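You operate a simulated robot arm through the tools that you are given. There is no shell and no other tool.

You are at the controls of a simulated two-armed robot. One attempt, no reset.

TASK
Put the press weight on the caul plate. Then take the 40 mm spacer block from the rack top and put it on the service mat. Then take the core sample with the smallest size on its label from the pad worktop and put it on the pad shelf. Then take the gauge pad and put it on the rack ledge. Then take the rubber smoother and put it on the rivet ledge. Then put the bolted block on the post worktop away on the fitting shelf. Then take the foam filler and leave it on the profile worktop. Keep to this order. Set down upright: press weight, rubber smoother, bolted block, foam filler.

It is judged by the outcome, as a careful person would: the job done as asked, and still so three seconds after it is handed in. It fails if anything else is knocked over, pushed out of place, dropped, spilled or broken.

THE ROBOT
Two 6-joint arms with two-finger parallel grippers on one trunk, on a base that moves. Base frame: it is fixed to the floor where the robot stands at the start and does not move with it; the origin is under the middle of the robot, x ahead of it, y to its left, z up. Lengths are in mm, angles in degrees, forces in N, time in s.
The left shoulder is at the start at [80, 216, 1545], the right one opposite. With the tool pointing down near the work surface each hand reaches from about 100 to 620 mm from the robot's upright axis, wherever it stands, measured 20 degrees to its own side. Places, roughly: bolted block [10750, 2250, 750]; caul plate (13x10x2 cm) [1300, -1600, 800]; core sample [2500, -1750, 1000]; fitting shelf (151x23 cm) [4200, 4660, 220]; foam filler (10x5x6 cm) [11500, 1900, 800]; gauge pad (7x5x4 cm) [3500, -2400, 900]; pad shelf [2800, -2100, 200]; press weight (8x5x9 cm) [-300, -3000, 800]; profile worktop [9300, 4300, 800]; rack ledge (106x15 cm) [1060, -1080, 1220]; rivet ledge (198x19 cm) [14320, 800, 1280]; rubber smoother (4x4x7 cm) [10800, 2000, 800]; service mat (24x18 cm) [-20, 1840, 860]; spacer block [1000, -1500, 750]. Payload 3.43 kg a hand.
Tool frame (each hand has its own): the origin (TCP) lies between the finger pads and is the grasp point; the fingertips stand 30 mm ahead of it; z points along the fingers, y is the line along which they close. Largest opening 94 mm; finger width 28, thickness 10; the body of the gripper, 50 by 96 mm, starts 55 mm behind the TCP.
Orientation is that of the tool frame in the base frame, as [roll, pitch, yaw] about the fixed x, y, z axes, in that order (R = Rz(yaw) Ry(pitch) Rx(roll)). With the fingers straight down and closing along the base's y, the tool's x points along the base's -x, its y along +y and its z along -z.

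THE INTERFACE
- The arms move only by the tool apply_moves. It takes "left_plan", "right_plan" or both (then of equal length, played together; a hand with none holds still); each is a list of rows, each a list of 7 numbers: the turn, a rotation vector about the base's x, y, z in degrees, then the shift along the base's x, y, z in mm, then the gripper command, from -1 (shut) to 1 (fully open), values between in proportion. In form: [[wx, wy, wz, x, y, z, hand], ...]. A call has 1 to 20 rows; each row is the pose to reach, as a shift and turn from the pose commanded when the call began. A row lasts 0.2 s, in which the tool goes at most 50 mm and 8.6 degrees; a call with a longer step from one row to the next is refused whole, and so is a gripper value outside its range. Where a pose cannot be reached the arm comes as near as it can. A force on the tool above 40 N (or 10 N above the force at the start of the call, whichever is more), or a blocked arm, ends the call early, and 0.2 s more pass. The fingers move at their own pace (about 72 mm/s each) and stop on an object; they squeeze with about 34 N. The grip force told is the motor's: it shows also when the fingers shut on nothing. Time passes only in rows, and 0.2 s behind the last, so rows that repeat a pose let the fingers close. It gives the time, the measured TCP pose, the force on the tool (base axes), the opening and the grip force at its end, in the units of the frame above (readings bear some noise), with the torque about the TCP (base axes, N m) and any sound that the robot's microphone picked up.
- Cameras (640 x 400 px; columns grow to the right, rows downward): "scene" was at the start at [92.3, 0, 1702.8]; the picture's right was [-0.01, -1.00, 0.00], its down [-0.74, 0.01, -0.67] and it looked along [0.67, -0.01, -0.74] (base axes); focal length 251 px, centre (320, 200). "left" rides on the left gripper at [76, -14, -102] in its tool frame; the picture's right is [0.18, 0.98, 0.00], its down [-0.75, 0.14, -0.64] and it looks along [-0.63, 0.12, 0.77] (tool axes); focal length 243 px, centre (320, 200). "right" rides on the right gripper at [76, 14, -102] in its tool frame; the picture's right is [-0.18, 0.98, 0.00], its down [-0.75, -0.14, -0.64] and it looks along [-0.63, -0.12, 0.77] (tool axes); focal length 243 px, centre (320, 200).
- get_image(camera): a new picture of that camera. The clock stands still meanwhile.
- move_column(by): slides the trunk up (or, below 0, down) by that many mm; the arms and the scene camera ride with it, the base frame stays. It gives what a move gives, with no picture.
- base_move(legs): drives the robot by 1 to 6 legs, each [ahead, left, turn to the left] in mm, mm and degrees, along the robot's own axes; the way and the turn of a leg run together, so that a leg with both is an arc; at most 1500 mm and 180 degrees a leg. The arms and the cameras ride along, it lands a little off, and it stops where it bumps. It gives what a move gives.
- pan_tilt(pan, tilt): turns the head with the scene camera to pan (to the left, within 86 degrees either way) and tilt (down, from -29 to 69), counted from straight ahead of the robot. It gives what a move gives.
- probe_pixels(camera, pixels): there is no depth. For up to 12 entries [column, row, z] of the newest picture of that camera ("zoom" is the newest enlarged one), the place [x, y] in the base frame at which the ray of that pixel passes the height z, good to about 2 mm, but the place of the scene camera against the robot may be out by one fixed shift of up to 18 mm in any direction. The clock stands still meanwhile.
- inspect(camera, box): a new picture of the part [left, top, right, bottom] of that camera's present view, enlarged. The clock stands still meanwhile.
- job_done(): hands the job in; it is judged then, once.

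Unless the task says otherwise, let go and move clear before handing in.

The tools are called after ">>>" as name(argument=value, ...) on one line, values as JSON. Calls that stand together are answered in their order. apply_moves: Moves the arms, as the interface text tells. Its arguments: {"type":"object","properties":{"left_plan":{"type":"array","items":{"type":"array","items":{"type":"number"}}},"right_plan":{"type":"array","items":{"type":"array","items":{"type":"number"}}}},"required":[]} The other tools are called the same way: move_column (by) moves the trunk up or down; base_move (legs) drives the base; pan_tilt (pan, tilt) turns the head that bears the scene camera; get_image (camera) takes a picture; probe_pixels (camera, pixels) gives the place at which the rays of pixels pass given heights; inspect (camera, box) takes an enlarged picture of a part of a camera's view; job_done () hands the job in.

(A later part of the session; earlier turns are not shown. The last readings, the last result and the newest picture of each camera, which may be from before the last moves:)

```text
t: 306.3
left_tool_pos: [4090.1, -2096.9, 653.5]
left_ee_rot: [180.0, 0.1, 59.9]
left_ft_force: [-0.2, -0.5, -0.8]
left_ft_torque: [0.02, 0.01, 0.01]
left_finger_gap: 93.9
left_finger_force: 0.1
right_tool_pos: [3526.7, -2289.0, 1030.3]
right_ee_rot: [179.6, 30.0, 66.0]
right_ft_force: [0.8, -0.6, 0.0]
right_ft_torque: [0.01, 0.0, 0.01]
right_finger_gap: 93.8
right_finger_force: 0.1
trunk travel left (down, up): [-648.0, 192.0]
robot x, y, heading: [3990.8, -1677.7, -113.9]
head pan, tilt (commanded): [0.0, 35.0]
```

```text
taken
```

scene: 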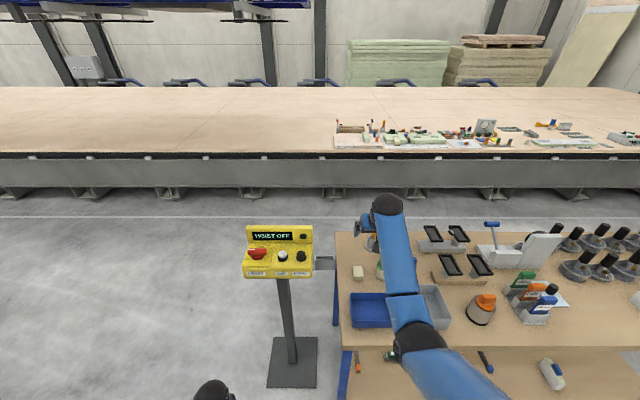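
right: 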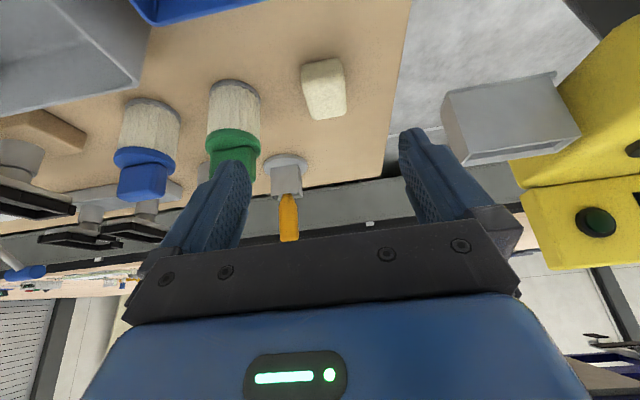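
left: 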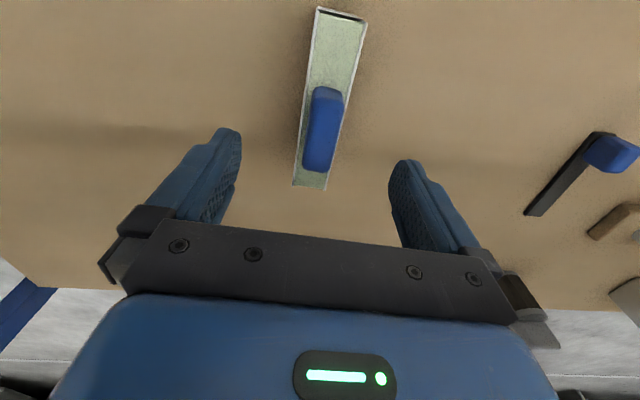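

Pad visible at (324,88); a grey holder attached to the stand is at (510,120), near the path of the left finger. Probe both.

>>> inspect(camera="right", box=[280, 40, 400, 140])

>>> probe_pixels(camera="right", pixels=[[443, 97, 950], [470, 165, 950], [443, 97, 1000], [470, 165, 1000], [556, 72, 950], [384, 175, 855], [408, 10, 855], [240, 130, 900], [235, 95, 855]])

>>> probe_pixels(camera="scene", pixels=[[332, 270, 950], [316, 258, 980], [334, 258, 980], [358, 278, 855], [334, 268, 855]])

```text
4.00 times, centred on (340, 90) of right
```

zoom: 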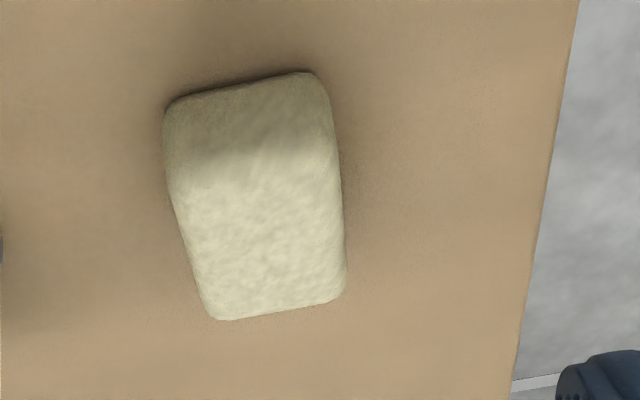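

```text
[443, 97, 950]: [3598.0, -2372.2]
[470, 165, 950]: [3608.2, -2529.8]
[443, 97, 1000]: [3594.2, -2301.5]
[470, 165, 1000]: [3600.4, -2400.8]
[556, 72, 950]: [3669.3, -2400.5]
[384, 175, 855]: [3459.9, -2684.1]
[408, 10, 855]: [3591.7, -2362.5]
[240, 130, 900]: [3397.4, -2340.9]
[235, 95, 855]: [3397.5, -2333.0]
```

```text
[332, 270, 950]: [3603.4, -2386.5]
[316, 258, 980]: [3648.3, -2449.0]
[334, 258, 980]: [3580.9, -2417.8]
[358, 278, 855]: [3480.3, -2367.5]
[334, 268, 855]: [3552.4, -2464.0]
```

>>> probe_pixels(camera="right", pixels=[[301.25, 67.5, 855], [333.75, 58.5, 855], [308.75, 120, 895], [346.25, 112.5, 895], [303.75, 87.5, 895], [344.5, 77.5, 895], [308.75, 120, 885], [346.25, 112.5, 885], [224, 85, 855], [250, 90, 855], [340, 168, 855], [340, 10, 905]])

```text
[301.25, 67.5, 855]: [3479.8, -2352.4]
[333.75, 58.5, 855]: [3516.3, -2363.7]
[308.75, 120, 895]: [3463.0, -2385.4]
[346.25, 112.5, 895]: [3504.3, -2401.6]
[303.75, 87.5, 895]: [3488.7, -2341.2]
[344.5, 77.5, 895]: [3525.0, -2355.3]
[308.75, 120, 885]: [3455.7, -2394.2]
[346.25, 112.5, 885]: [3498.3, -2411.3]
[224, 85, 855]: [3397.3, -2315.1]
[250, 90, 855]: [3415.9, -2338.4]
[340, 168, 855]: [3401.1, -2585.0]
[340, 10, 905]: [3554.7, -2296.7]
```

Pad is laterally aligned with the right hand. I'll approach roughly along the tool axis: base ahead 60, trunk down 80, with a partly closed gripper (74 mm) to clear the green jar.

>>> base_move(legs=[[60, 0, 0]])

>>> move_column(by=-70)

>>> apply_moves(right_plan=[[0, 0, 0, 0, 0, 0, 0.6], [0, 0, 0, 0, 0, 0, 0.6]])

>>> get_image(camera="right")

```text
t: 307.3
left_tool_pos: [4065.7, -2147.6, 654.8]
left_ee_rot: [179.9, 0.3, 59.8]
left_ft_force: [0.6, 0.7, 0.5]
left_ft_torque: [-0.02, -0.01, 0.01]
left_finger_gap: 93.7
left_finger_force: 0.0
right_tool_pos: [3505.1, -2337.5, 1035.2]
right_ee_rot: [179.8, 30.2, 65.7]
right_ft_force: [0.6, -0.1, 0.2]
right_ft_torque: [0.0, 0.04, 0.01]
right_finger_gap: 94.2
right_finger_force: 0.1
trunk travel left (down, up): [-648.0, 192.0]
robot x, y, heading: [3963.4, -1733.0, -114.1]
head pan, tilt (commanded): [0.0, 35.0]
```

```text
t: 308.4
left_tool_pos: [4066.5, -2148.5, 583.9]
left_ee_rot: [-180.0, 0.1, 59.8]
left_ft_force: [0.5, 0.5, -0.2]
left_ft_torque: [0.03, 0.02, 0.0]
left_finger_gap: 94.1
left_finger_force: 0.0
right_tool_pos: [3503.1, -2341.8, 961.3]
right_ee_rot: [179.7, 30.1, 65.7]
right_ft_force: [0.5, -0.5, 0.6]
right_ft_torque: [0.0, 0.03, 0.0]
right_finger_gap: 94.1
right_finger_force: 0.0
trunk travel left (down, up): [-578.0, 262.0]
robot x, y, heading: [3964.4, -1731.5, -113.8]
head pan, tilt (commanded): [0.0, 35.0]
```

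```text
t: 309.0
left_tool_pos: [4066.2, -2150.6, 582.3]
left_ee_rot: [-179.9, 0.1, 59.8]
left_ft_force: [-0.4, -0.4, 0.0]
left_ft_torque: [0.0, -0.02, -0.01]
left_finger_gap: 94.0
left_finger_force: 0.1
right_tool_pos: [3501.3, -2341.9, 960.4]
right_ee_rot: [179.7, 29.8, 65.8]
right_ft_force: [1.1, 0.1, 0.6]
right_ft_torque: [0.02, -0.01, 0.02]
right_finger_gap: 75.2
right_finger_force: 0.1
trunk travel left (down, up): [-578.0, 262.0]
robot x, y, heading: [3962.7, -1733.1, -113.8]
head pan, tilt (commanded): [0.0, 35.0]
```

```text
taken
```

right: 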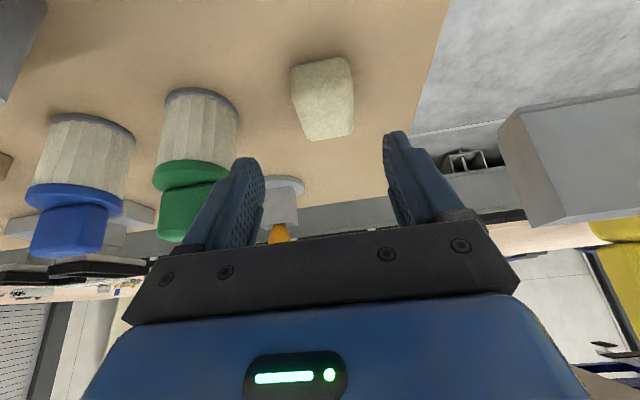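

Check clearances to the green jar and refine the pad location with a zoom.

>>> inspect(camera="right", box=[260, 40, 380, 150])

>>> probe_pixels(camera="right", pixels=[[238, 120, 860], [238, 120, 890], [232, 155, 900], [228, 178, 920], [240, 105, 855], [224, 92, 840], [160, 95, 840]])

```text
3.64 times, centred on (320, 95) of right
```

zoom: 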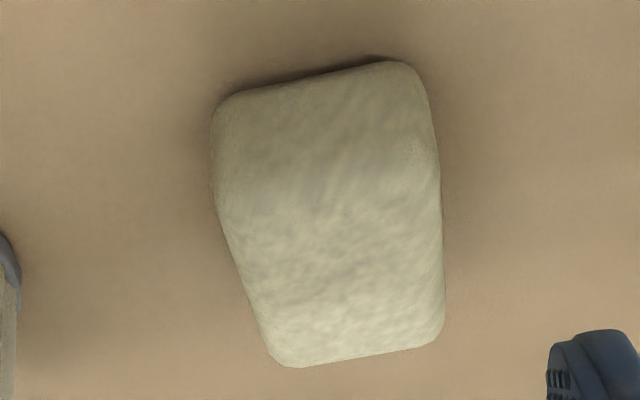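

```text
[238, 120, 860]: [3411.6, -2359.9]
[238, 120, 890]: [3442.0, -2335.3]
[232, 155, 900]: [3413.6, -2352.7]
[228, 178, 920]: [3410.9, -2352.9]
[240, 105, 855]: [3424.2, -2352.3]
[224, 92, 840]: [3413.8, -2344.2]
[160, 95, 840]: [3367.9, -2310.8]
```

>>> probe_pixels(camera="right", pixels=[[292, 70, 835], [342, 58.5, 835], [292, 70, 855], [342, 58.5, 855], [292, 70, 870], [342, 58.5, 870], [309, 140, 880], [353.5, 129.5, 880], [309, 140, 895], [353.5, 129.5, 895], [309, 140, 865], [353.5, 129.5, 865]])

```text
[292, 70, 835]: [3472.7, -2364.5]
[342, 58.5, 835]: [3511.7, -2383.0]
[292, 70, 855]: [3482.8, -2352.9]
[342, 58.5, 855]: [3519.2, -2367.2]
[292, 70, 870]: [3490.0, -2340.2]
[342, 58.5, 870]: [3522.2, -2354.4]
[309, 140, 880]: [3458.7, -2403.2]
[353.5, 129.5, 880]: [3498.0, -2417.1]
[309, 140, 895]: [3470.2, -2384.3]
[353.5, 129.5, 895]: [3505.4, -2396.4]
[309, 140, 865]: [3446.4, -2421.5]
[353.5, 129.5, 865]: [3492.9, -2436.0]
```

Clearances: about 25 mm to the jar, 65 mm to the holder. Lower the trunk 60, and with the arm move 33 mm forward and turn +3.7° to match the pad.

>>> apply_moves(right_plan=[[0, 0, 1.8, -4, -16, 0, 0.6], [0, 0, 3.7, -8, -33, 0, 0.6], [0, 0, 3.7, -8, -33, 0, 0.6]])

>>> move_column(by=-55)

>>> get_image(camera="right")

```text
t: 309.8
left_tool_pos: [4064.5, -2150.3, 583.4]
left_ee_rot: [-179.9, 0.1, 59.8]
left_ft_force: [0.7, 0.5, 0.2]
left_ft_torque: [0.0, 0.01, 0.0]
left_finger_gap: 93.8
left_finger_force: 0.0
right_tool_pos: [3495.1, -2375.1, 959.7]
right_ee_rot: [179.7, 29.9, 69.6]
right_ft_force: [-0.4, -0.3, -0.4]
right_ft_torque: [0.01, -0.02, -0.02]
right_finger_gap: 75.3
right_finger_force: 0.0
trunk travel left (down, up): [-578.0, 262.0]
robot x, y, heading: [3965.1, -1729.2, -113.9]
head pan, tilt (commanded): [0.0, 35.0]
```

```text
t: 310.7
left_tool_pos: [4064.8, -2149.8, 527.6]
left_ee_rot: [-180.0, 0.1, 59.8]
left_ft_force: [-0.1, -0.8, -0.1]
left_ft_torque: [0.01, 0.01, -0.02]
left_finger_gap: 93.9
left_finger_force: 0.1
right_tool_pos: [3494.9, -2375.3, 904.8]
right_ee_rot: [179.6, 29.9, 69.6]
right_ft_force: [0.1, -0.3, -0.1]
right_ft_torque: [-0.01, 0.02, 0.0]
right_finger_gap: 75.0
right_finger_force: 0.0
trunk travel left (down, up): [-523.0, 317.0]
robot x, y, heading: [3966.0, -1733.2, -114.1]
head pan, tilt (commanded): [0.0, 35.0]
```

```text
taken
```

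right: 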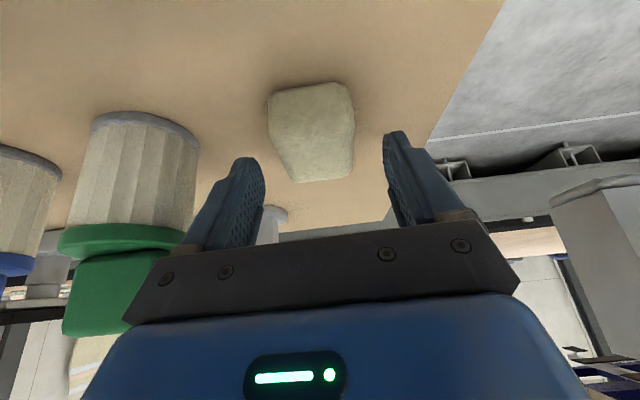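

Check where the pad centre lies relative to the tool axis now.

>>> probe_pixels(camera="right", pixels=[[270, 96, 840], [345, 82, 840], [270, 96, 855], [345, 82, 855], [291, 181, 880], [353, 172, 880], [291, 181, 865], [353, 172, 865], [195, 150, 880], [325, 150, 870]])

>>> inspect(camera="right", box=[230, 70, 400, 200])

```text
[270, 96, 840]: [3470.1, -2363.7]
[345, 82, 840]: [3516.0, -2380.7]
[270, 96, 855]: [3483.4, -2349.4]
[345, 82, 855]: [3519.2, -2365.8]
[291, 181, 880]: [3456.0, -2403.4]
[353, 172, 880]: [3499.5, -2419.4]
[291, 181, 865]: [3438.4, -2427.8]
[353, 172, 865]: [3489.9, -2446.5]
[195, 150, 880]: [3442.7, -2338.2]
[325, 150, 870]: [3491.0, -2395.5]
```

```text
3.08 times, centred on (315, 135) of right
```

zoom: 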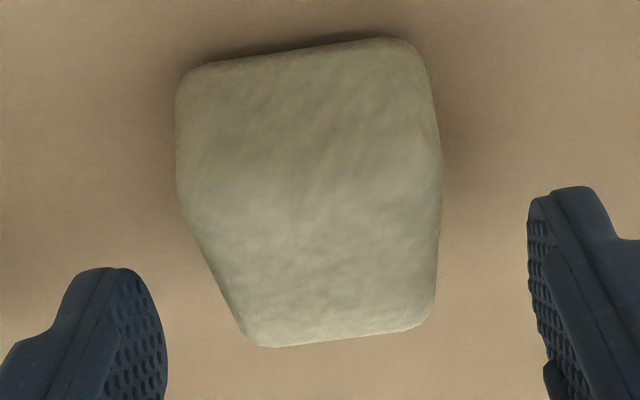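

Pad centre ≈(3489,-2385), top ≈885. Descend 18 mm with the arm under force watch, then close.

>>> apply_moves(right_plan=[[0, 0, 0, -2, -2, -6, 0.6], [0, 0, 0, -3, -4, -12, 0.6], [0, 0, 0, -4, -5, -17, 0.6], [0, 0, 0, -4, -5, -17, 0.6]])

>>> get_image(camera="right")

```text
t: 311.7
left_tool_pos: [4065.5, -2149.9, 526.5]
left_ee_rot: [180.0, 0.0, 59.8]
left_ft_force: [-0.3, -0.4, -0.3]
left_ft_torque: [-0.02, 0.01, -0.01]
left_finger_gap: 94.0
left_finger_force: 0.0
right_tool_pos: [3490.7, -2380.2, 888.8]
right_ee_rot: [179.8, 29.9, 69.5]
right_ft_force: [0.5, -0.5, -0.5]
right_ft_torque: [0.03, 0.0, -0.01]
right_finger_gap: 75.4
right_finger_force: 0.1
trunk travel left (down, up): [-523.0, 317.0]
robot x, y, heading: [3967.8, -1731.9, -114.1]
head pan, tilt (commanded): [0.0, 35.0]
```

```text
taken
```

right: 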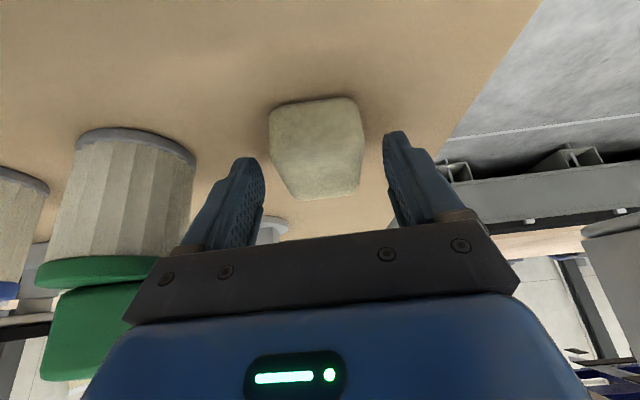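

Still free of contact. Go 6 mm lower and close.

>>> apply_moves(right_plan=[[0, 0, 0, -1, -2, -3, 0.6], [0, 0, 0, -2, -4, -7, 0.6], [0, 0, 0, -2, -4, -7, 0.6]])

>>> apply_moves(right_plan=[[0, 0, 0, 0, 0, 0, -1], [0, 0, 0, 0, 0, 0, -1], [0, 0, 0, 0, 0, 0, -1], [0, 0, 0, 0, 0, 0, -1]])

>>> get_image(camera="right")

```text
t: 312.5
left_tool_pos: [4064.5, -2149.1, 527.0]
left_ee_rot: [-180.0, 0.1, 59.8]
left_ft_force: [0.1, -0.4, 0.6]
left_ft_torque: [-0.03, 0.02, 0.0]
left_finger_gap: 94.1
left_finger_force: 0.1
right_tool_pos: [3488.3, -2383.7, 882.9]
right_ee_rot: [179.8, 30.1, 69.5]
right_ft_force: [0.5, 2.2, 4.6]
right_ft_torque: [0.07, 0.15, -0.07]
right_finger_gap: 75.1
right_finger_force: 0.1
trunk travel left (down, up): [-523.0, 317.0]
robot x, y, heading: [3964.5, -1733.8, -114.0]
head pan, tilt (commanded): [0.0, 35.0]
```

```text
t: 313.5
left_tool_pos: [4066.7, -2149.5, 529.3]
left_ee_rot: [-180.0, 0.1, 59.8]
left_ft_force: [-0.5, -0.7, -0.3]
left_ft_torque: [0.02, 0.01, 0.03]
left_finger_gap: 94.0
left_finger_force: 0.0
right_tool_pos: [3489.5, -2382.6, 882.5]
right_ee_rot: [179.7, 30.0, 69.5]
right_ft_force: [-4.5, 1.6, 8.3]
right_ft_torque: [0.14, 0.41, -0.02]
right_finger_gap: 49.2
right_finger_force: 33.8
trunk travel left (down, up): [-523.0, 317.0]
robot x, y, heading: [3962.6, -1734.5, -113.8]
head pan, tilt (commanded): [0.0, 35.0]
```

```text
taken
```

right: 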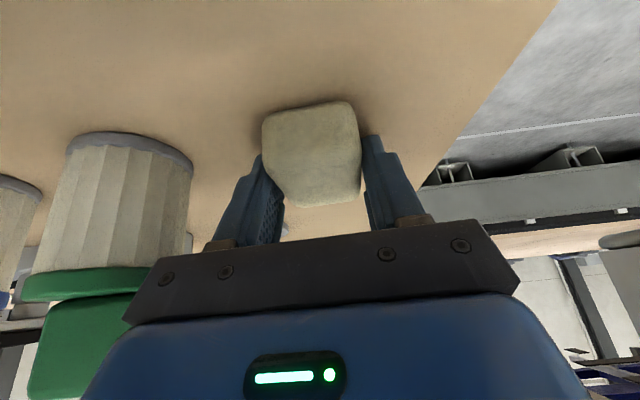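

Gripped (49.2 mm). Lift straight up 200 mm, then check.

>>> move_column(by=200)

>>> get_image(camera="right")

```text
t: 315.7
left_tool_pos: [4064.9, -2149.8, 727.8]
left_ee_rot: [179.9, 0.0, 59.8]
left_ft_force: [-1.0, -0.3, -0.4]
left_ft_torque: [0.02, 0.01, 0.0]
left_finger_gap: 94.1
left_finger_force: 0.1
right_tool_pos: [3487.5, -2383.8, 1080.6]
right_ee_rot: [179.7, 29.8, 69.5]
right_ft_force: [-0.4, -0.9, -1.0]
right_ft_torque: [-0.02, -0.02, 0.03]
right_finger_gap: 48.9
right_finger_force: 34.0
trunk travel left (down, up): [-723.0, 117.0]
robot x, y, heading: [3963.6, -1731.1, -114.2]
head pan, tilt (commanded): [0.0, 35.0]
```

```text
taken
```

right: 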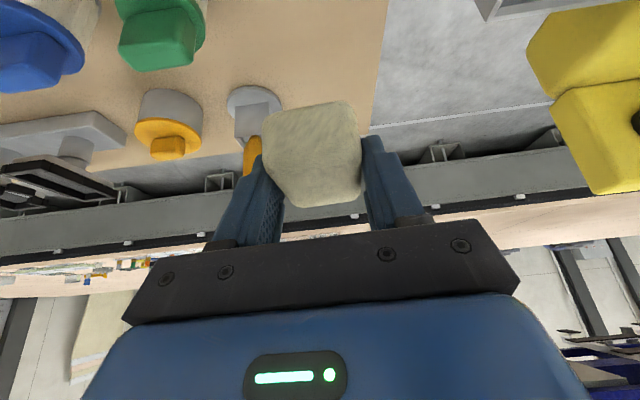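

Held securely. Back away, raise the trunk, and drive right toward the rack ledge's front side.

>>> base_move(legs=[[-720, 0, 0]])

>>> move_column(by=115)

>>> base_move(legs=[[0, -1500, 0], [0, -900, 0]])

>>> get_image(camera="scene")

```text
t: 319.7
left_tool_pos: [4362.2, -1483.5, 728.7]
left_ee_rot: [180.0, 0.0, 59.2]
left_ft_force: [0.3, -1.0, 0.1]
left_ft_torque: [-0.02, -0.01, 0.0]
left_finger_gap: 93.7
left_finger_force: 0.1
right_tool_pos: [3783.4, -1713.8, 1081.7]
right_ee_rot: [179.7, 29.8, 69.0]
right_ft_force: [-1.5, 0.3, -0.7]
right_ft_torque: [-0.02, -0.01, 0.0]
right_finger_gap: 48.9
right_finger_force: 33.2
trunk travel left (down, up): [-723.0, 117.0]
robot x, y, heading: [4266.6, -1064.0, -114.8]
head pan, tilt (commanded): [0.0, 35.0]
```

```text
t: 321.1
left_tool_pos: [4362.8, -1482.7, 843.4]
left_ee_rot: [-179.9, 0.0, 59.2]
left_ft_force: [0.3, 0.0, 0.4]
left_ft_torque: [-0.01, -0.02, -0.03]
left_finger_gap: 94.1
left_finger_force: 0.1
right_tool_pos: [3784.6, -1712.4, 1197.2]
right_ee_rot: [179.7, 29.9, 69.1]
right_ft_force: [-0.7, 1.4, 0.0]
right_ft_torque: [0.01, -0.01, 0.01]
right_finger_gap: 49.2
right_finger_force: 34.0
trunk travel left (down, up): [-838.0, 2.0]
robot x, y, heading: [4265.7, -1066.7, -114.5]
head pan, tilt (commanded): [0.0, 35.0]
```

```text
t: 333.0
left_tool_pos: [2173.6, -446.4, 842.1]
left_ee_rot: [-180.0, 0.0, 57.5]
left_ft_force: [-0.2, -0.8, 0.0]
left_ft_torque: [0.01, 0.02, 0.01]
left_finger_gap: 93.9
left_finger_force: 0.1
right_tool_pos: [1587.4, -657.3, 1195.8]
right_ee_rot: [179.8, 29.9, 67.2]
right_ft_force: [0.9, -1.0, -1.1]
right_ft_torque: [0.0, 0.0, 0.01]
right_finger_gap: 49.0
right_finger_force: 33.4
trunk travel left (down, up): [-838.0, 2.0]
robot x, y, heading: [2087.9, -23.7, -116.3]
head pan, tilt (commanded): [0.0, 35.0]
```

```text
taken
```

scene: 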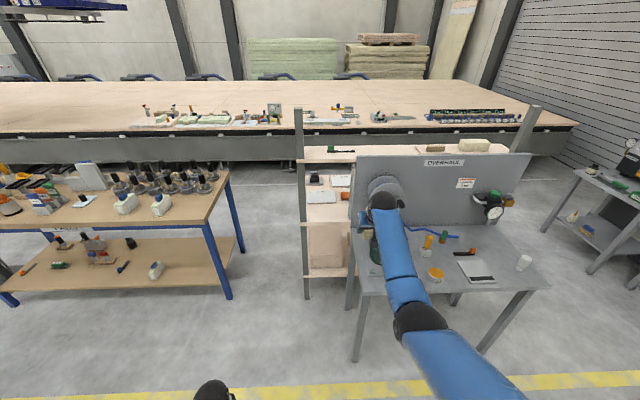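

Ledge is visible behind the "OVERHAUL" board; items on it at (335,150), (435,148), (473,146). Zoom.

>>> inspect(camera="scene", box=[290, 120, 550, 230])

>>> inspect(camera="scene", box=[290, 130, 400, 200])

>>> probe_pixels(camera="scene", pixels=[[303, 160, 1220], [356, 158, 1220], [356, 158, 1250], [510, 152, 1220], [303, 147, 1220], [350, 150, 1220], [435, 151, 1220], [473, 151, 1220], [357, 290, 780], [545, 287, 780]])

```text
2.46 times, centred on (420, 175) of scene
```

zoom: 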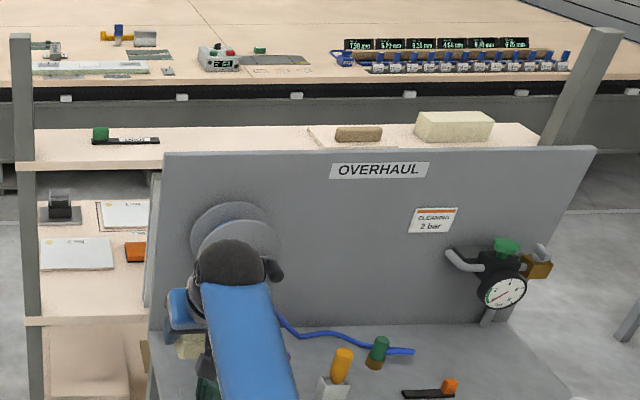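

```text
5.71 times, centred on (345, 165) of scene
```

zoom: 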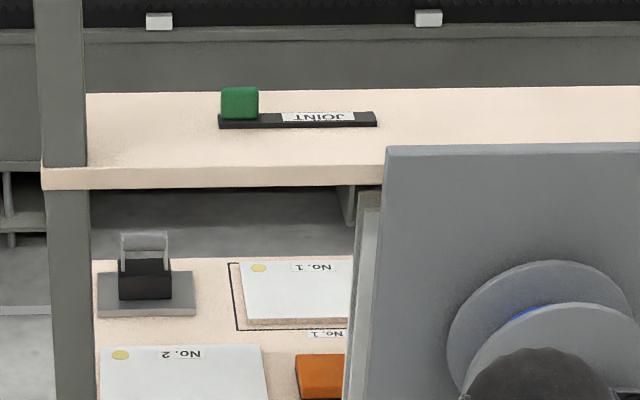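

```text
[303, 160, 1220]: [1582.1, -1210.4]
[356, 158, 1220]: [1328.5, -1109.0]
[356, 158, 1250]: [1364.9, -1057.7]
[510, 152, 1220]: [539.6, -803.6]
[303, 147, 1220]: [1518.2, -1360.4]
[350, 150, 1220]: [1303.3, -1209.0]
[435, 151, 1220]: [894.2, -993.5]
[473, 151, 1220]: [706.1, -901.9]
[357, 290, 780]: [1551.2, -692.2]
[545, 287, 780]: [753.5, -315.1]
```

The weight is still in place on its plate. Free ledge space lies between the JOINT item and the wooden board (u≈1330–1660). Check bench leg positions on the floor.

>>> inspect(camera="scene", box=[320, 230, 600, 400])

>>> probe_pixels(camera="scene", pixels=[[355, 361, 0], [481, 353, 0], [346, 308, 0], [453, 305, 0], [357, 293, 780], [357, 293, 820]])

```text
2.29 times, centred on (460, 315) of scene
```

zoom: 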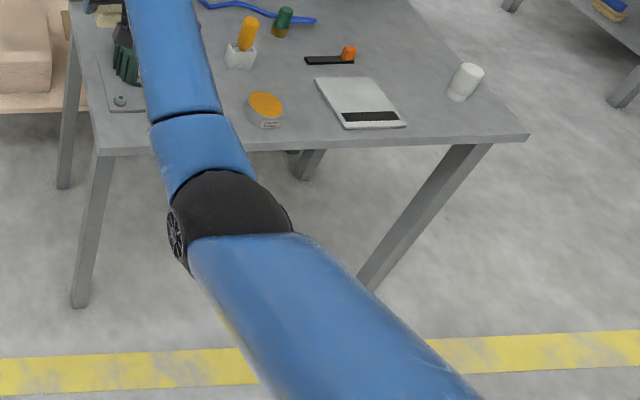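

```text
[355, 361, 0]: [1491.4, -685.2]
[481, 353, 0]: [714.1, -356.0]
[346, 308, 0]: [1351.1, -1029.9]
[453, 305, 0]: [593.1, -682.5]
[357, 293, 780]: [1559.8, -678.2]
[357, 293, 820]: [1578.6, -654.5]
```

The legs stand at n≈22–36 and I can stay ~310 mm back while the tilted arm reaches ~850. First raise the right hand 85 mm so the pad clears the ledge and the board.

>>> apply_moves(right_plan=[[0, 0, 0, 0, 0, 25, -1], [0, 0, 0, 0, 0, 50, -1], [0, 0, 0, 0, 0, 75, -1], [0, 0, 0, 0, 0, 90, -1], [0, 0, 0, 0, 0, 90, -1]])

>>> base_move(legs=[[0, -220, 2.4]])

>>> get_image(camera="scene")

```text
t: 334.2
left_tool_pos: [2171.5, -446.5, 842.3]
left_ee_rot: [-180.0, 0.2, 57.5]
left_ft_force: [-1.0, 0.7, 0.0]
left_ft_torque: [0.01, 0.01, -0.03]
left_finger_gap: 94.0
left_finger_force: 0.1
right_tool_pos: [1587.5, -657.2, 1286.1]
right_ee_rot: [179.7, 29.8, 67.2]
right_ft_force: [0.1, 0.1, -0.4]
right_ft_torque: [-0.06, -0.02, 0.0]
right_finger_gap: 49.1
right_finger_force: 34.3
trunk travel left (down, up): [-838.0, 2.0]
robot x, y, heading: [2088.9, -25.2, -116.3]
head pan, tilt (commanded): [0.0, 35.0]
```

```text
t: 335.9
left_tool_pos: [1990.7, -348.0, 841.5]
left_ee_rot: [-179.8, 0.1, 59.9]
left_ft_force: [0.2, 0.5, -0.6]
left_ft_torque: [-0.01, 0.03, -0.01]
left_finger_gap: 93.8
left_finger_force: 0.0
right_tool_pos: [1417.4, -586.3, 1286.2]
right_ee_rot: [-180.0, 29.9, 69.8]
right_ft_force: [0.6, 0.7, -1.0]
right_ft_torque: [0.02, 0.04, -0.03]
right_finger_gap: 48.9
right_finger_force: 34.0
trunk travel left (down, up): [-838.0, 2.0]
robot x, y, heading: [1885.5, 72.6, -114.1]
head pan, tilt (commanded): [0.0, 35.0]
```

```text
taken
```

scene: 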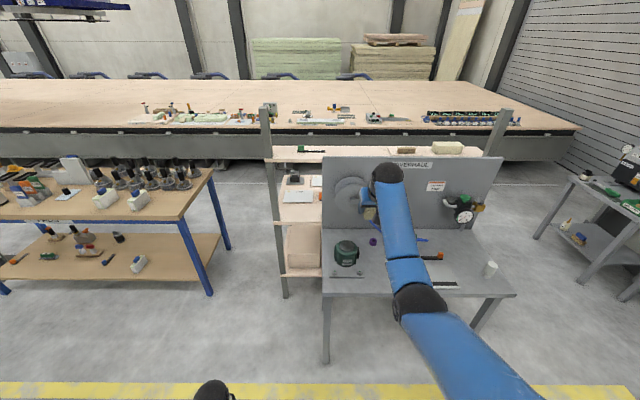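

Right hand is at u≈1532. Slide right 30 mm and drive ahead 380 mm, then look with the hand camera.

>>> base_move(legs=[[0, -30, 0], [380, 0, 0]])

>>> get_image(camera="right")

>>> get_image(camera="scene")

```text
t: 338.7
left_tool_pos: [1811.8, -679.6, 844.3]
left_ee_rot: [-179.9, 0.3, 60.4]
left_ft_force: [-0.2, 0.7, 0.3]
left_ft_torque: [0.0, 0.01, -0.03]
left_finger_gap: 93.9
left_finger_force: 0.1
right_tool_pos: [1237.5, -918.9, 1288.9]
right_ee_rot: [179.7, 30.1, 70.0]
right_ft_force: [0.1, 0.1, 0.5]
right_ft_torque: [-0.03, -0.04, 0.0]
right_finger_gap: 48.9
right_finger_force: 33.9
trunk travel left (down, up): [-838.0, 2.0]
robot x, y, heading: [1707.9, -268.7, -113.5]
head pan, tilt (commanded): [0.0, 35.0]
```

```text
taken
```

right: 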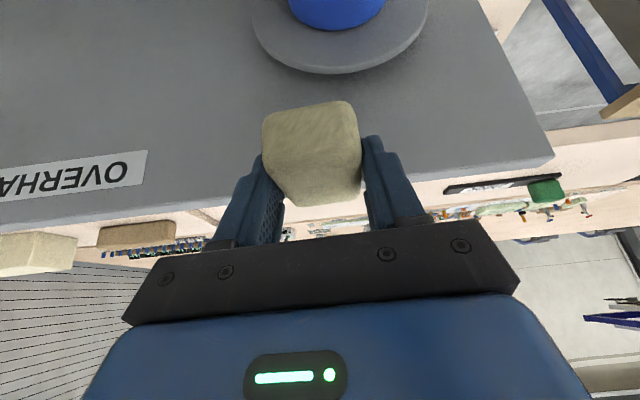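

```text
taken
```

scene: 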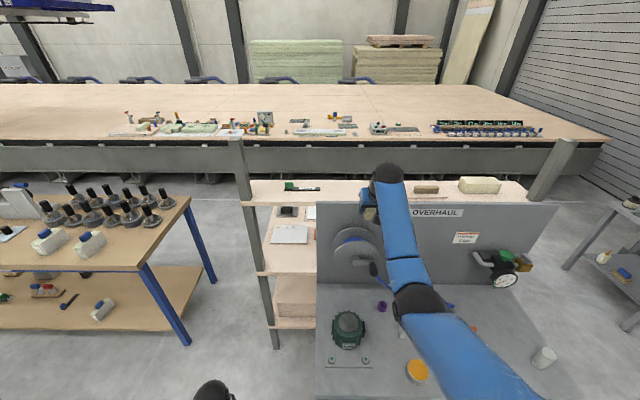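

Verify the board's top height by triangulating its top-left corner: right cam (553,160), scene (317,203).

>>> probe_pixels(camera="right", pixels=[[553, 160, 1200], [553, 160, 1220], [553, 160, 1240], [553, 160, 1260], [175, 242, 1240], [443, 190, 1230], [300, 205, 1225]])

>>> probe_pixels(camera="scene", pixels=[[317, 203, 1200], [317, 203, 1220], [317, 203, 1240], [317, 203, 1260], [253, 181, 1220], [258, 204, 1220], [318, 188, 1225], [413, 192, 1225], [340, 190, 1220]])

>>> inspect(camera="scene", box=[230, 165, 450, 225])

```text
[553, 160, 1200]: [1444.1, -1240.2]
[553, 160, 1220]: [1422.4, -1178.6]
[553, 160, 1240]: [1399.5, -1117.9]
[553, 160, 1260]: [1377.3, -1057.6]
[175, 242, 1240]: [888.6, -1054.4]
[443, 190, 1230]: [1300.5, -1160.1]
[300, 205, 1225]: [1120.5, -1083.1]
```

```text
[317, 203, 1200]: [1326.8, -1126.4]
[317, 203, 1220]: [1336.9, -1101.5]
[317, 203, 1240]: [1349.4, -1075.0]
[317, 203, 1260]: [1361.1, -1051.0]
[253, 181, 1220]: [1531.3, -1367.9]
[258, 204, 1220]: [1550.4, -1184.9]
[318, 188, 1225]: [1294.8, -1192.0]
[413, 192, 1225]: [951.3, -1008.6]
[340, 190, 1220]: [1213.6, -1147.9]
```

```text
2.91 times, centred on (340, 195) of scene
```

zoom: 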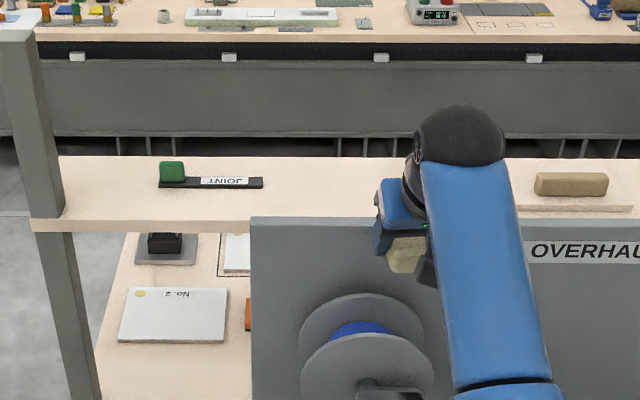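

The board's top is z≈1260, 40 mm above the ledge and ~55 mm in front of it — I must pass over it. Raise the hand 40 mm before advancing.

>>> apply_moves(right_plan=[[0, 0, 0, 0, 0, 20, -1], [0, 0, 0, 0, 0, 40, -1], [0, 0, 0, 0, 0, 45, -1], [0, 0, 0, 0, 0, 45, -1]])

```text
t: 339.7
left_tool_pos: [1809.7, -682.9, 841.6]
left_ee_rot: [179.9, 0.1, 60.4]
left_ft_force: [-0.1, -0.8, -0.6]
left_ft_torque: [-0.03, -0.02, -0.01]
left_finger_gap: 93.8
left_finger_force: 0.1
right_tool_pos: [1236.3, -925.5, 1329.0]
right_ee_rot: [179.7, 29.8, 70.0]
right_ft_force: [1.0, -0.3, -1.4]
right_ft_torque: [0.04, 0.01, 0.02]
right_finger_gap: 49.1
right_finger_force: 34.0
trunk travel left (down, up): [-838.0, 2.0]
robot x, y, heading: [1703.8, -268.0, -113.6]
head pan, tilt (commanded): [0.0, 35.0]
```

Pad bottom is now ≈1296. Drive ahead 135 mm over the board.

>>> base_move(legs=[[135, 0, 0]])

>>> apply_moves(right_plan=[[0, 0, 0, -10, -23, 0, -1], [0, 0, 0, -20, -46, 0, -1], [0, 0, 0, -28, -62, 0, -1], [0, 0, 0, -28, -62, 0, -1]])

>>> get_image(camera="right")

>>> inspect(camera="scene", box=[230, 165, 500, 290])

```text
t: 341.0
left_tool_pos: [1760.1, -797.9, 844.3]
left_ee_rot: [-179.9, 0.3, 60.3]
left_ft_force: [0.3, 0.1, 0.6]
left_ft_torque: [-0.01, 0.03, 0.03]
left_finger_gap: 93.8
left_finger_force: 0.1
right_tool_pos: [1186.7, -1039.0, 1334.2]
right_ee_rot: [179.8, 30.3, 70.1]
right_ft_force: [0.0, 1.1, -0.2]
right_ft_torque: [-0.06, 0.01, 0.0]
right_finger_gap: 49.1
right_finger_force: 34.2
trunk travel left (down, up): [-838.0, 2.0]
robot x, y, heading: [1650.2, -385.2, -113.5]
head pan, tilt (commanded): [0.0, 35.0]
```

```text
t: 342.0
left_tool_pos: [1757.9, -801.5, 842.5]
left_ee_rot: [-180.0, -0.1, 60.3]
left_ft_force: [-0.4, 0.6, -0.4]
left_ft_torque: [0.05, 0.01, -0.02]
left_finger_gap: 93.9
left_finger_force: 0.0
right_tool_pos: [1155.4, -1106.6, 1330.3]
right_ee_rot: [179.7, 29.9, 70.1]
right_ft_force: [0.3, -0.3, -1.3]
right_ft_torque: [0.03, -0.02, -0.03]
right_finger_gap: 49.2
right_finger_force: 34.0
trunk travel left (down, up): [-838.0, 2.0]
robot x, y, heading: [1655.1, -387.0, -113.8]
head pan, tilt (commanded): [0.0, 35.0]
```

```text
taken
```

right: 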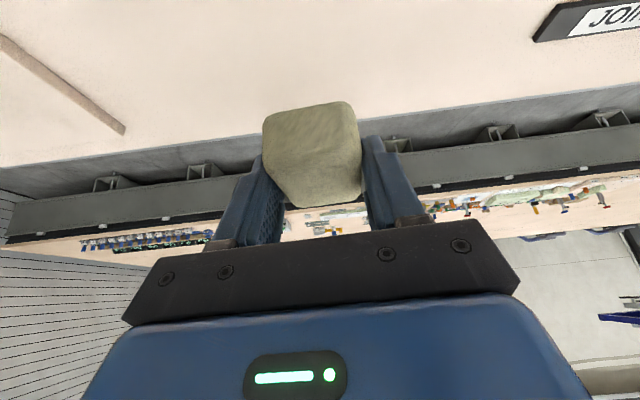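

```text
2.37 times, centred on (365, 228) of scene
```

zoom: 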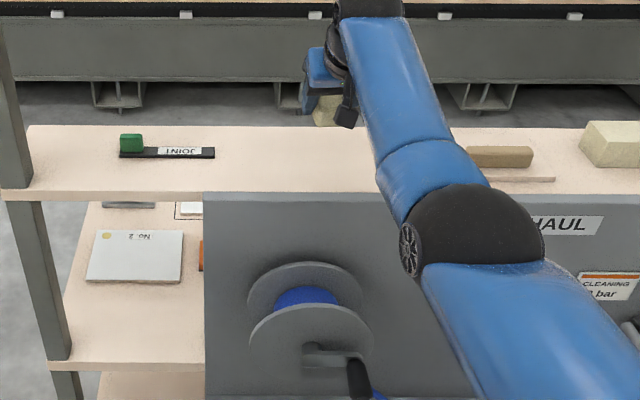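

The hand is over the ledge. Probe the far edge of the ledge to confirm the landing spot.

>>> probe_pixels(camera="right", pixels=[[100, 152, 1220], [500, 99, 1220], [240, 133, 1220], [320, 0, 1220], [124, 133, 1220], [535, 38, 1225]])

```text
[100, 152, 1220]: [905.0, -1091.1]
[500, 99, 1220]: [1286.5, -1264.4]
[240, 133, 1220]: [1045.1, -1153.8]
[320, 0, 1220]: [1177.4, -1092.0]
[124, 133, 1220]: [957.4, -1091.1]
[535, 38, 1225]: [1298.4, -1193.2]
```

Far ledge edge is n≈632, so the pad lands centred (515–585 of 482–632). To keep reach margin, pull the arm back 25 mm and drive the base ahead 25 mm, then descend.

>>> apply_moves(right_plan=[[0, 0, 0, 10, 23, 0, -1], [0, 0, 0, 10, 23, 0, -1]])

>>> base_move(legs=[[28, 0, 0]])

>>> apply_moves(right_plan=[[0, 0, 0, 0, 0, -25, -1], [0, 0, 0, 0, 0, -48, -1], [0, 0, 0, 0, 0, -64, -1], [0, 0, 0, 0, 0, -64, -1]])

>>> get_image(camera="right")

```text
t: 342.6
left_tool_pos: [1759.0, -801.6, 841.5]
left_ee_rot: [179.9, 0.1, 60.3]
left_ft_force: [0.5, -0.2, -0.5]
left_ft_torque: [0.01, 0.01, -0.02]
left_finger_gap: 93.9
left_finger_force: 0.0
right_tool_pos: [1167.4, -1083.3, 1330.1]
right_ee_rot: [179.7, 29.8, 70.1]
right_ft_force: [-0.1, 0.2, -0.5]
right_ft_torque: [0.01, 0.03, 0.02]
right_finger_gap: 49.0
right_finger_force: 34.1
trunk travel left (down, up): [-838.0, 2.0]
robot x, y, heading: [1653.3, -387.2, -113.5]
head pan, tilt (commanded): [0.0, 35.0]
```

```text
t: 343.5
left_tool_pos: [1753.2, -815.9, 845.1]
left_ee_rot: [180.0, 0.3, 60.3]
left_ft_force: [1.4, 0.0, 1.2]
left_ft_torque: [-0.03, 0.0, 0.02]
left_finger_gap: 94.1
left_finger_force: 0.1
right_tool_pos: [1162.3, -1095.7, 1334.4]
right_ee_rot: [179.8, 30.2, 70.2]
right_ft_force: [0.2, 1.4, 0.0]
right_ft_torque: [-0.04, 0.01, 0.01]
right_finger_gap: 49.1
right_finger_force: 34.2
trunk travel left (down, up): [-838.0, 2.0]
robot x, y, heading: [1644.0, -407.6, -113.5]
head pan, tilt (commanded): [0.0, 35.0]
stopped in leg 1: the robot was blocked; the commanded pose is now the measured one
```

```text
t: 344.5
left_tool_pos: [1752.5, -820.6, 843.4]
left_ee_rot: [180.0, -0.1, 60.3]
left_ft_force: [0.6, 0.7, -0.3]
left_ft_torque: [0.02, -0.01, -0.05]
left_finger_gap: 94.3
left_finger_force: 0.0
right_tool_pos: [1159.6, -1101.9, 1266.3]
right_ee_rot: [179.7, 29.9, 70.1]
right_ft_force: [0.5, -0.5, -0.6]
right_ft_torque: [-0.03, -0.01, 0.0]
right_finger_gap: 48.9
right_finger_force: 34.0
trunk travel left (down, up): [-838.0, 2.0]
robot x, y, heading: [1644.2, -405.4, -113.6]
head pan, tilt (commanded): [0.0, 35.0]
```

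```text
taken
```

right: 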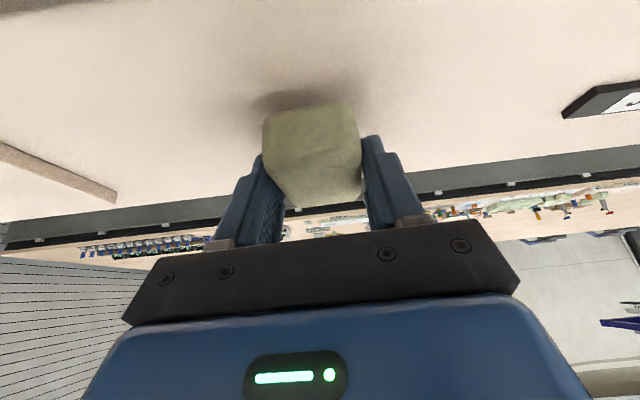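

The base just touched something (likely the bench leg) and stopped; I won't push further. The hand is fine at z 1266; continue down in small steps to contact.

>>> apply_moves(right_plan=[[0, 0, 0, 0, 0, -4, -1], [0, 0, 0, 0, 0, -8, -1], [0, 0, 0, 0, 0, -11, -1], [0, 0, 0, 0, 0, -11, -1]])

```text
t: 345.5
left_tool_pos: [1751.5, -819.4, 843.3]
left_ee_rot: [179.9, 0.1, 60.3]
left_ft_force: [0.3, 0.8, -0.1]
left_ft_torque: [-0.04, 0.03, 0.03]
left_finger_gap: 93.9
left_finger_force: 0.2
right_tool_pos: [1161.5, -1099.7, 1256.5]
right_ee_rot: [179.8, 30.0, 70.1]
right_ft_force: [-0.1, -0.7, -0.9]
right_ft_torque: [0.01, -0.02, 0.01]
right_finger_gap: 49.0
right_finger_force: 33.9
trunk travel left (down, up): [-838.0, 2.0]
robot x, y, heading: [1648.5, -406.4, -113.2]
head pan, tilt (commanded): [0.0, 35.0]
```

>>> apply_moves(right_plan=[[0, 0, 0, 0, 0, -3, -1], [0, 0, 0, 0, 0, -6, -1], [0, 0, 0, 0, 0, -8, -1], [0, 0, 0, 0, 0, -8, -1]])

>>> get_image(camera="right")

```text
t: 346.5
left_tool_pos: [1751.9, -818.4, 843.5]
left_ee_rot: [-179.9, 0.1, 60.4]
left_ft_force: [-0.4, -0.8, -0.8]
left_ft_torque: [0.03, -0.01, -0.02]
left_finger_gap: 93.8
left_finger_force: 0.0
right_tool_pos: [1160.3, -1099.5, 1253.6]
right_ee_rot: [179.8, 30.5, 70.1]
right_ft_force: [-4.5, -6.7, 16.6]
right_ft_torque: [0.2, 0.29, 0.12]
right_finger_gap: 49.4
right_finger_force: 33.9
trunk travel left (down, up): [-838.0, 2.0]
robot x, y, heading: [1645.3, -404.5, -113.5]
head pan, tilt (commanded): [0.0, 35.0]
```

```text
taken
```

right: 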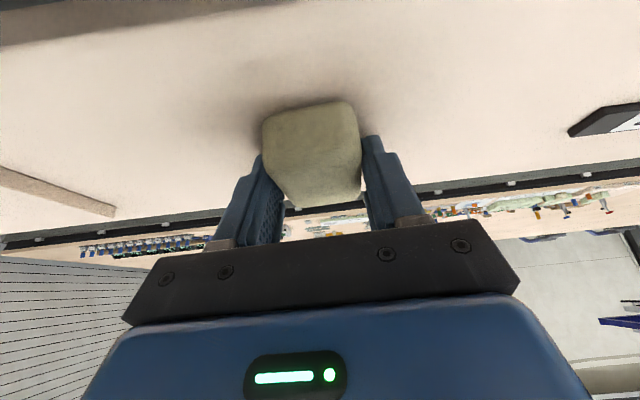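

Contact at z≈1254 (16 N), matching the ledge height. Release gently and lift straight up.

>>> apply_moves(right_plan=[[0, 0, 0, 0, 0, 2, -1], [0, 0, 0, 0, 0, 3, 0.2], [0, 0, 0, 0, 0, 3, 0.6], [0, 0, 0, 0, 0, 3, 0.8], [0, 0, 0, 0, 0, 3, 0.8]])

>>> apply_moves(right_plan=[[0, 0, 0, 0, 0, 15, 0.8], [0, 0, 0, 0, 0, 40, 0.8], [0, 0, 0, 0, 0, 65, 0.8], [0, 0, 0, 0, 0, 80, 0.8], [0, 0, 0, 0, 0, 80, 0.8]])

>>> get_image(camera="right")

```text
t: 347.7
left_tool_pos: [1752.4, -819.0, 843.0]
left_ee_rot: [-180.0, 0.2, 60.3]
left_ft_force: [0.0, 0.6, 0.1]
left_ft_torque: [-0.03, 0.02, 0.0]
left_finger_gap: 94.0
left_finger_force: 0.0
right_tool_pos: [1163.1, -1098.2, 1253.5]
right_ee_rot: [179.9, 30.0, 70.1]
right_ft_force: [11.1, -2.5, 12.1]
right_ft_torque: [0.08, 0.14, -0.02]
right_finger_gap: 78.3
right_finger_force: 0.1
trunk travel left (down, up): [-838.0, 2.0]
robot x, y, heading: [1646.8, -399.7, -113.4]
head pan, tilt (commanded): [0.0, 35.0]
```

```text
t: 348.9
left_tool_pos: [1751.6, -819.0, 843.4]
left_ee_rot: [179.9, 0.0, 60.3]
left_ft_force: [-0.5, -0.3, -0.5]
left_ft_torque: [0.02, -0.06, -0.02]
left_finger_gap: 93.8
left_finger_force: 0.0
right_tool_pos: [1160.6, -1099.4, 1332.3]
right_ee_rot: [179.7, 29.9, 70.1]
right_ft_force: [0.5, 0.8, -0.8]
right_ft_torque: [0.02, 0.0, 0.01]
right_finger_gap: 84.5
right_finger_force: 0.1
trunk travel left (down, up): [-838.0, 2.0]
robot x, y, heading: [1644.1, -399.8, -113.5]
head pan, tilt (commanded): [0.0, 35.0]
```

```text
taken
```

right: 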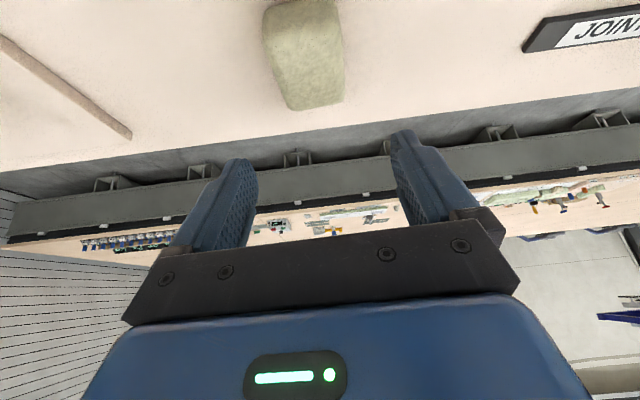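

The gauge pad lies on the rack ledge. Back straight off over the board and then survey the route to the far benches.

>>> base_move(legs=[[-600, 0, 0], [0, 0, 100]])

>>> pan_tilt(pan=0, tilt=15)

>>> get_image(camera="scene")

>>> pan_tilt(pan=60, tilt=15)

>>> get_image(camera="scene")

```text
t: 356.5
left_tool_pos: [2285.9, 318.7, 842.5]
left_ee_rot: [180.0, 0.1, 158.9]
left_ft_force: [-0.3, 0.7, 0.5]
left_ft_torque: [-0.01, -0.01, 0.02]
left_finger_gap: 94.0
left_finger_force: 0.1
right_tool_pos: [2651.1, -222.0, 1331.2]
right_ee_rot: [179.6, 30.0, 168.8]
right_ft_force: [-0.4, 0.0, 0.4]
right_ft_torque: [0.01, -0.01, -0.02]
right_finger_gap: 84.5
right_finger_force: 0.1
trunk travel left (down, up): [-838.0, 2.0]
robot x, y, heading: [1888.8, 153.4, -14.8]
head pan, tilt (commanded): [0.0, 35.0]
```

```text
t: 357.4
left_tool_pos: [2285.4, 319.7, 843.6]
left_ee_rot: [-179.9, 0.1, 158.9]
left_ft_force: [0.5, 0.3, 0.0]
left_ft_torque: [0.0, -0.02, -0.01]
left_finger_gap: 93.7
left_finger_force: 0.0
right_tool_pos: [2651.4, -222.3, 1331.7]
right_ee_rot: [179.7, 30.0, 168.8]
right_ft_force: [0.5, 0.7, -0.1]
right_ft_torque: [-0.01, 0.01, -0.02]
right_finger_gap: 84.5
right_finger_force: 0.1
trunk travel left (down, up): [-838.0, 2.0]
robot x, y, heading: [1896.5, 155.8, -15.0]
head pan, tilt (commanded): [0.0, 15.0]
```

```text
taken
```

scene: 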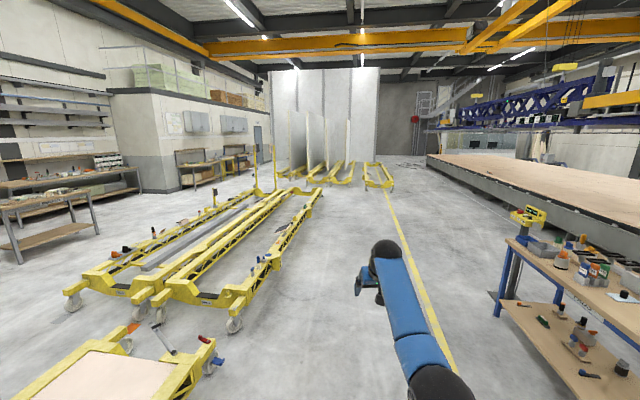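

```text
t: 358.7
left_tool_pos: [2285.4, 319.3, 842.7]
left_ee_rot: [180.0, 0.1, 158.9]
left_ft_force: [0.7, -0.2, 0.1]
left_ft_torque: [0.03, 0.03, -0.01]
left_finger_gap: 94.0
left_finger_force: 0.1
right_tool_pos: [2650.0, -222.5, 1330.8]
right_ee_rot: [179.7, 30.0, 168.7]
right_ft_force: [0.7, 0.2, -0.8]
right_ft_torque: [-0.04, -0.04, 0.01]
right_finger_gap: 84.8
right_finger_force: 0.2
trunk travel left (down, up): [-838.0, 2.0]
robot x, y, heading: [1890.1, 152.9, -15.0]
head pan, tilt (commanded): [60.0, 15.0]
```

```text
taken
```

scene: 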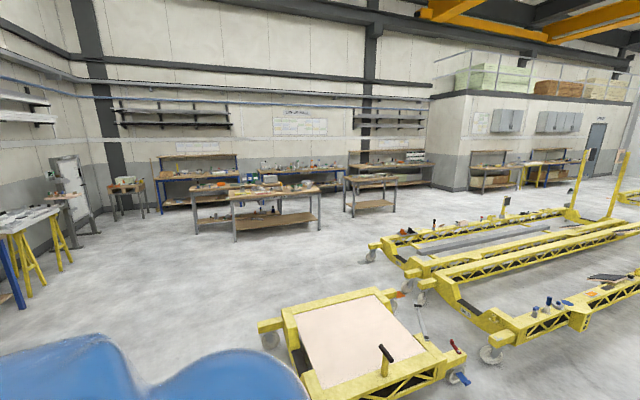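

Survey: the cradles lie between me and the far benches; there's a clear lane along the yellow line. Probe floor points for a map.

>>> probe_pixels(camera="scene", pixels=[[268, 346, 0], [455, 385, 0], [372, 263, 0], [410, 282, 0], [490, 362, 0], [505, 218, 0], [470, 190, 0], [595, 205, 0], [355, 215, 0], [235, 240, 0], [430, 190, 0]])

>>> pan_tilt(pan=0, tilt=10)

>>> get_image(camera="scene")

>>> probe_pixels(camera="scene", pixels=[[235, 355, 0], [322, 213, 0], [275, 203, 0], [330, 208, 0], [392, 212, 0], [180, 213, 0], [215, 203, 0], [245, 196, 0], [440, 345, 0], [360, 215, 0]])

>>> inspect(camera="scene", box=[150, 140, 410, 260])

```text
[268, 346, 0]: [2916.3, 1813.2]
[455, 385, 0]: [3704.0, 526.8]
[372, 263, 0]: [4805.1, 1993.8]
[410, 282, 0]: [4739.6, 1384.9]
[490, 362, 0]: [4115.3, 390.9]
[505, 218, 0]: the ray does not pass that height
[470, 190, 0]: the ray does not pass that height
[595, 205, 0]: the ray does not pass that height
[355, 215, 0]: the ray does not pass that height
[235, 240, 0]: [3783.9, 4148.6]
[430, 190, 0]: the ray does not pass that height
```

```text
t: 360.0
left_tool_pos: [2286.5, 320.2, 843.1]
left_ee_rot: [-180.0, 0.1, 158.9]
left_ft_force: [-0.4, 0.4, -0.7]
left_ft_torque: [0.0, 0.01, 0.01]
left_finger_gap: 93.9
left_finger_force: 0.0
right_tool_pos: [2650.8, -221.8, 1330.2]
right_ee_rot: [179.7, 30.0, 168.7]
right_ft_force: [0.4, 0.4, 0.1]
right_ft_torque: [-0.01, -0.01, 0.0]
right_finger_gap: 84.4
right_finger_force: 0.0
trunk travel left (down, up): [-838.0, 2.0]
robot x, y, heading: [1888.5, 150.3, -15.1]
head pan, tilt (commanded): [0.0, 10.0]
```

```text
taken
```

scene: 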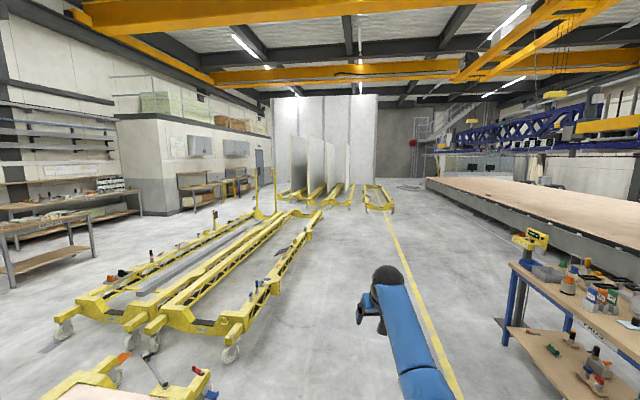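

```text
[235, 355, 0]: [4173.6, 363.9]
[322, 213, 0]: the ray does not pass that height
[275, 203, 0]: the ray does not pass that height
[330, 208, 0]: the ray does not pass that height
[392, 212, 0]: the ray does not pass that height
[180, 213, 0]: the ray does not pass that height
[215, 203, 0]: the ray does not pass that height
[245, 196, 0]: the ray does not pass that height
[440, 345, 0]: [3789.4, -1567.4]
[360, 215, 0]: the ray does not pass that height
```

```text
2.46 times, centred on (280, 200) of scene
```

zoom: 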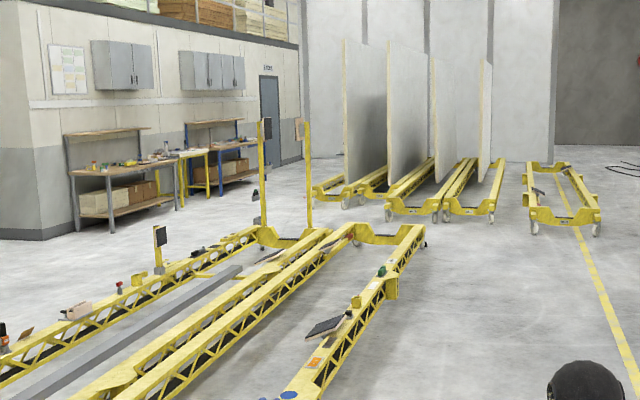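

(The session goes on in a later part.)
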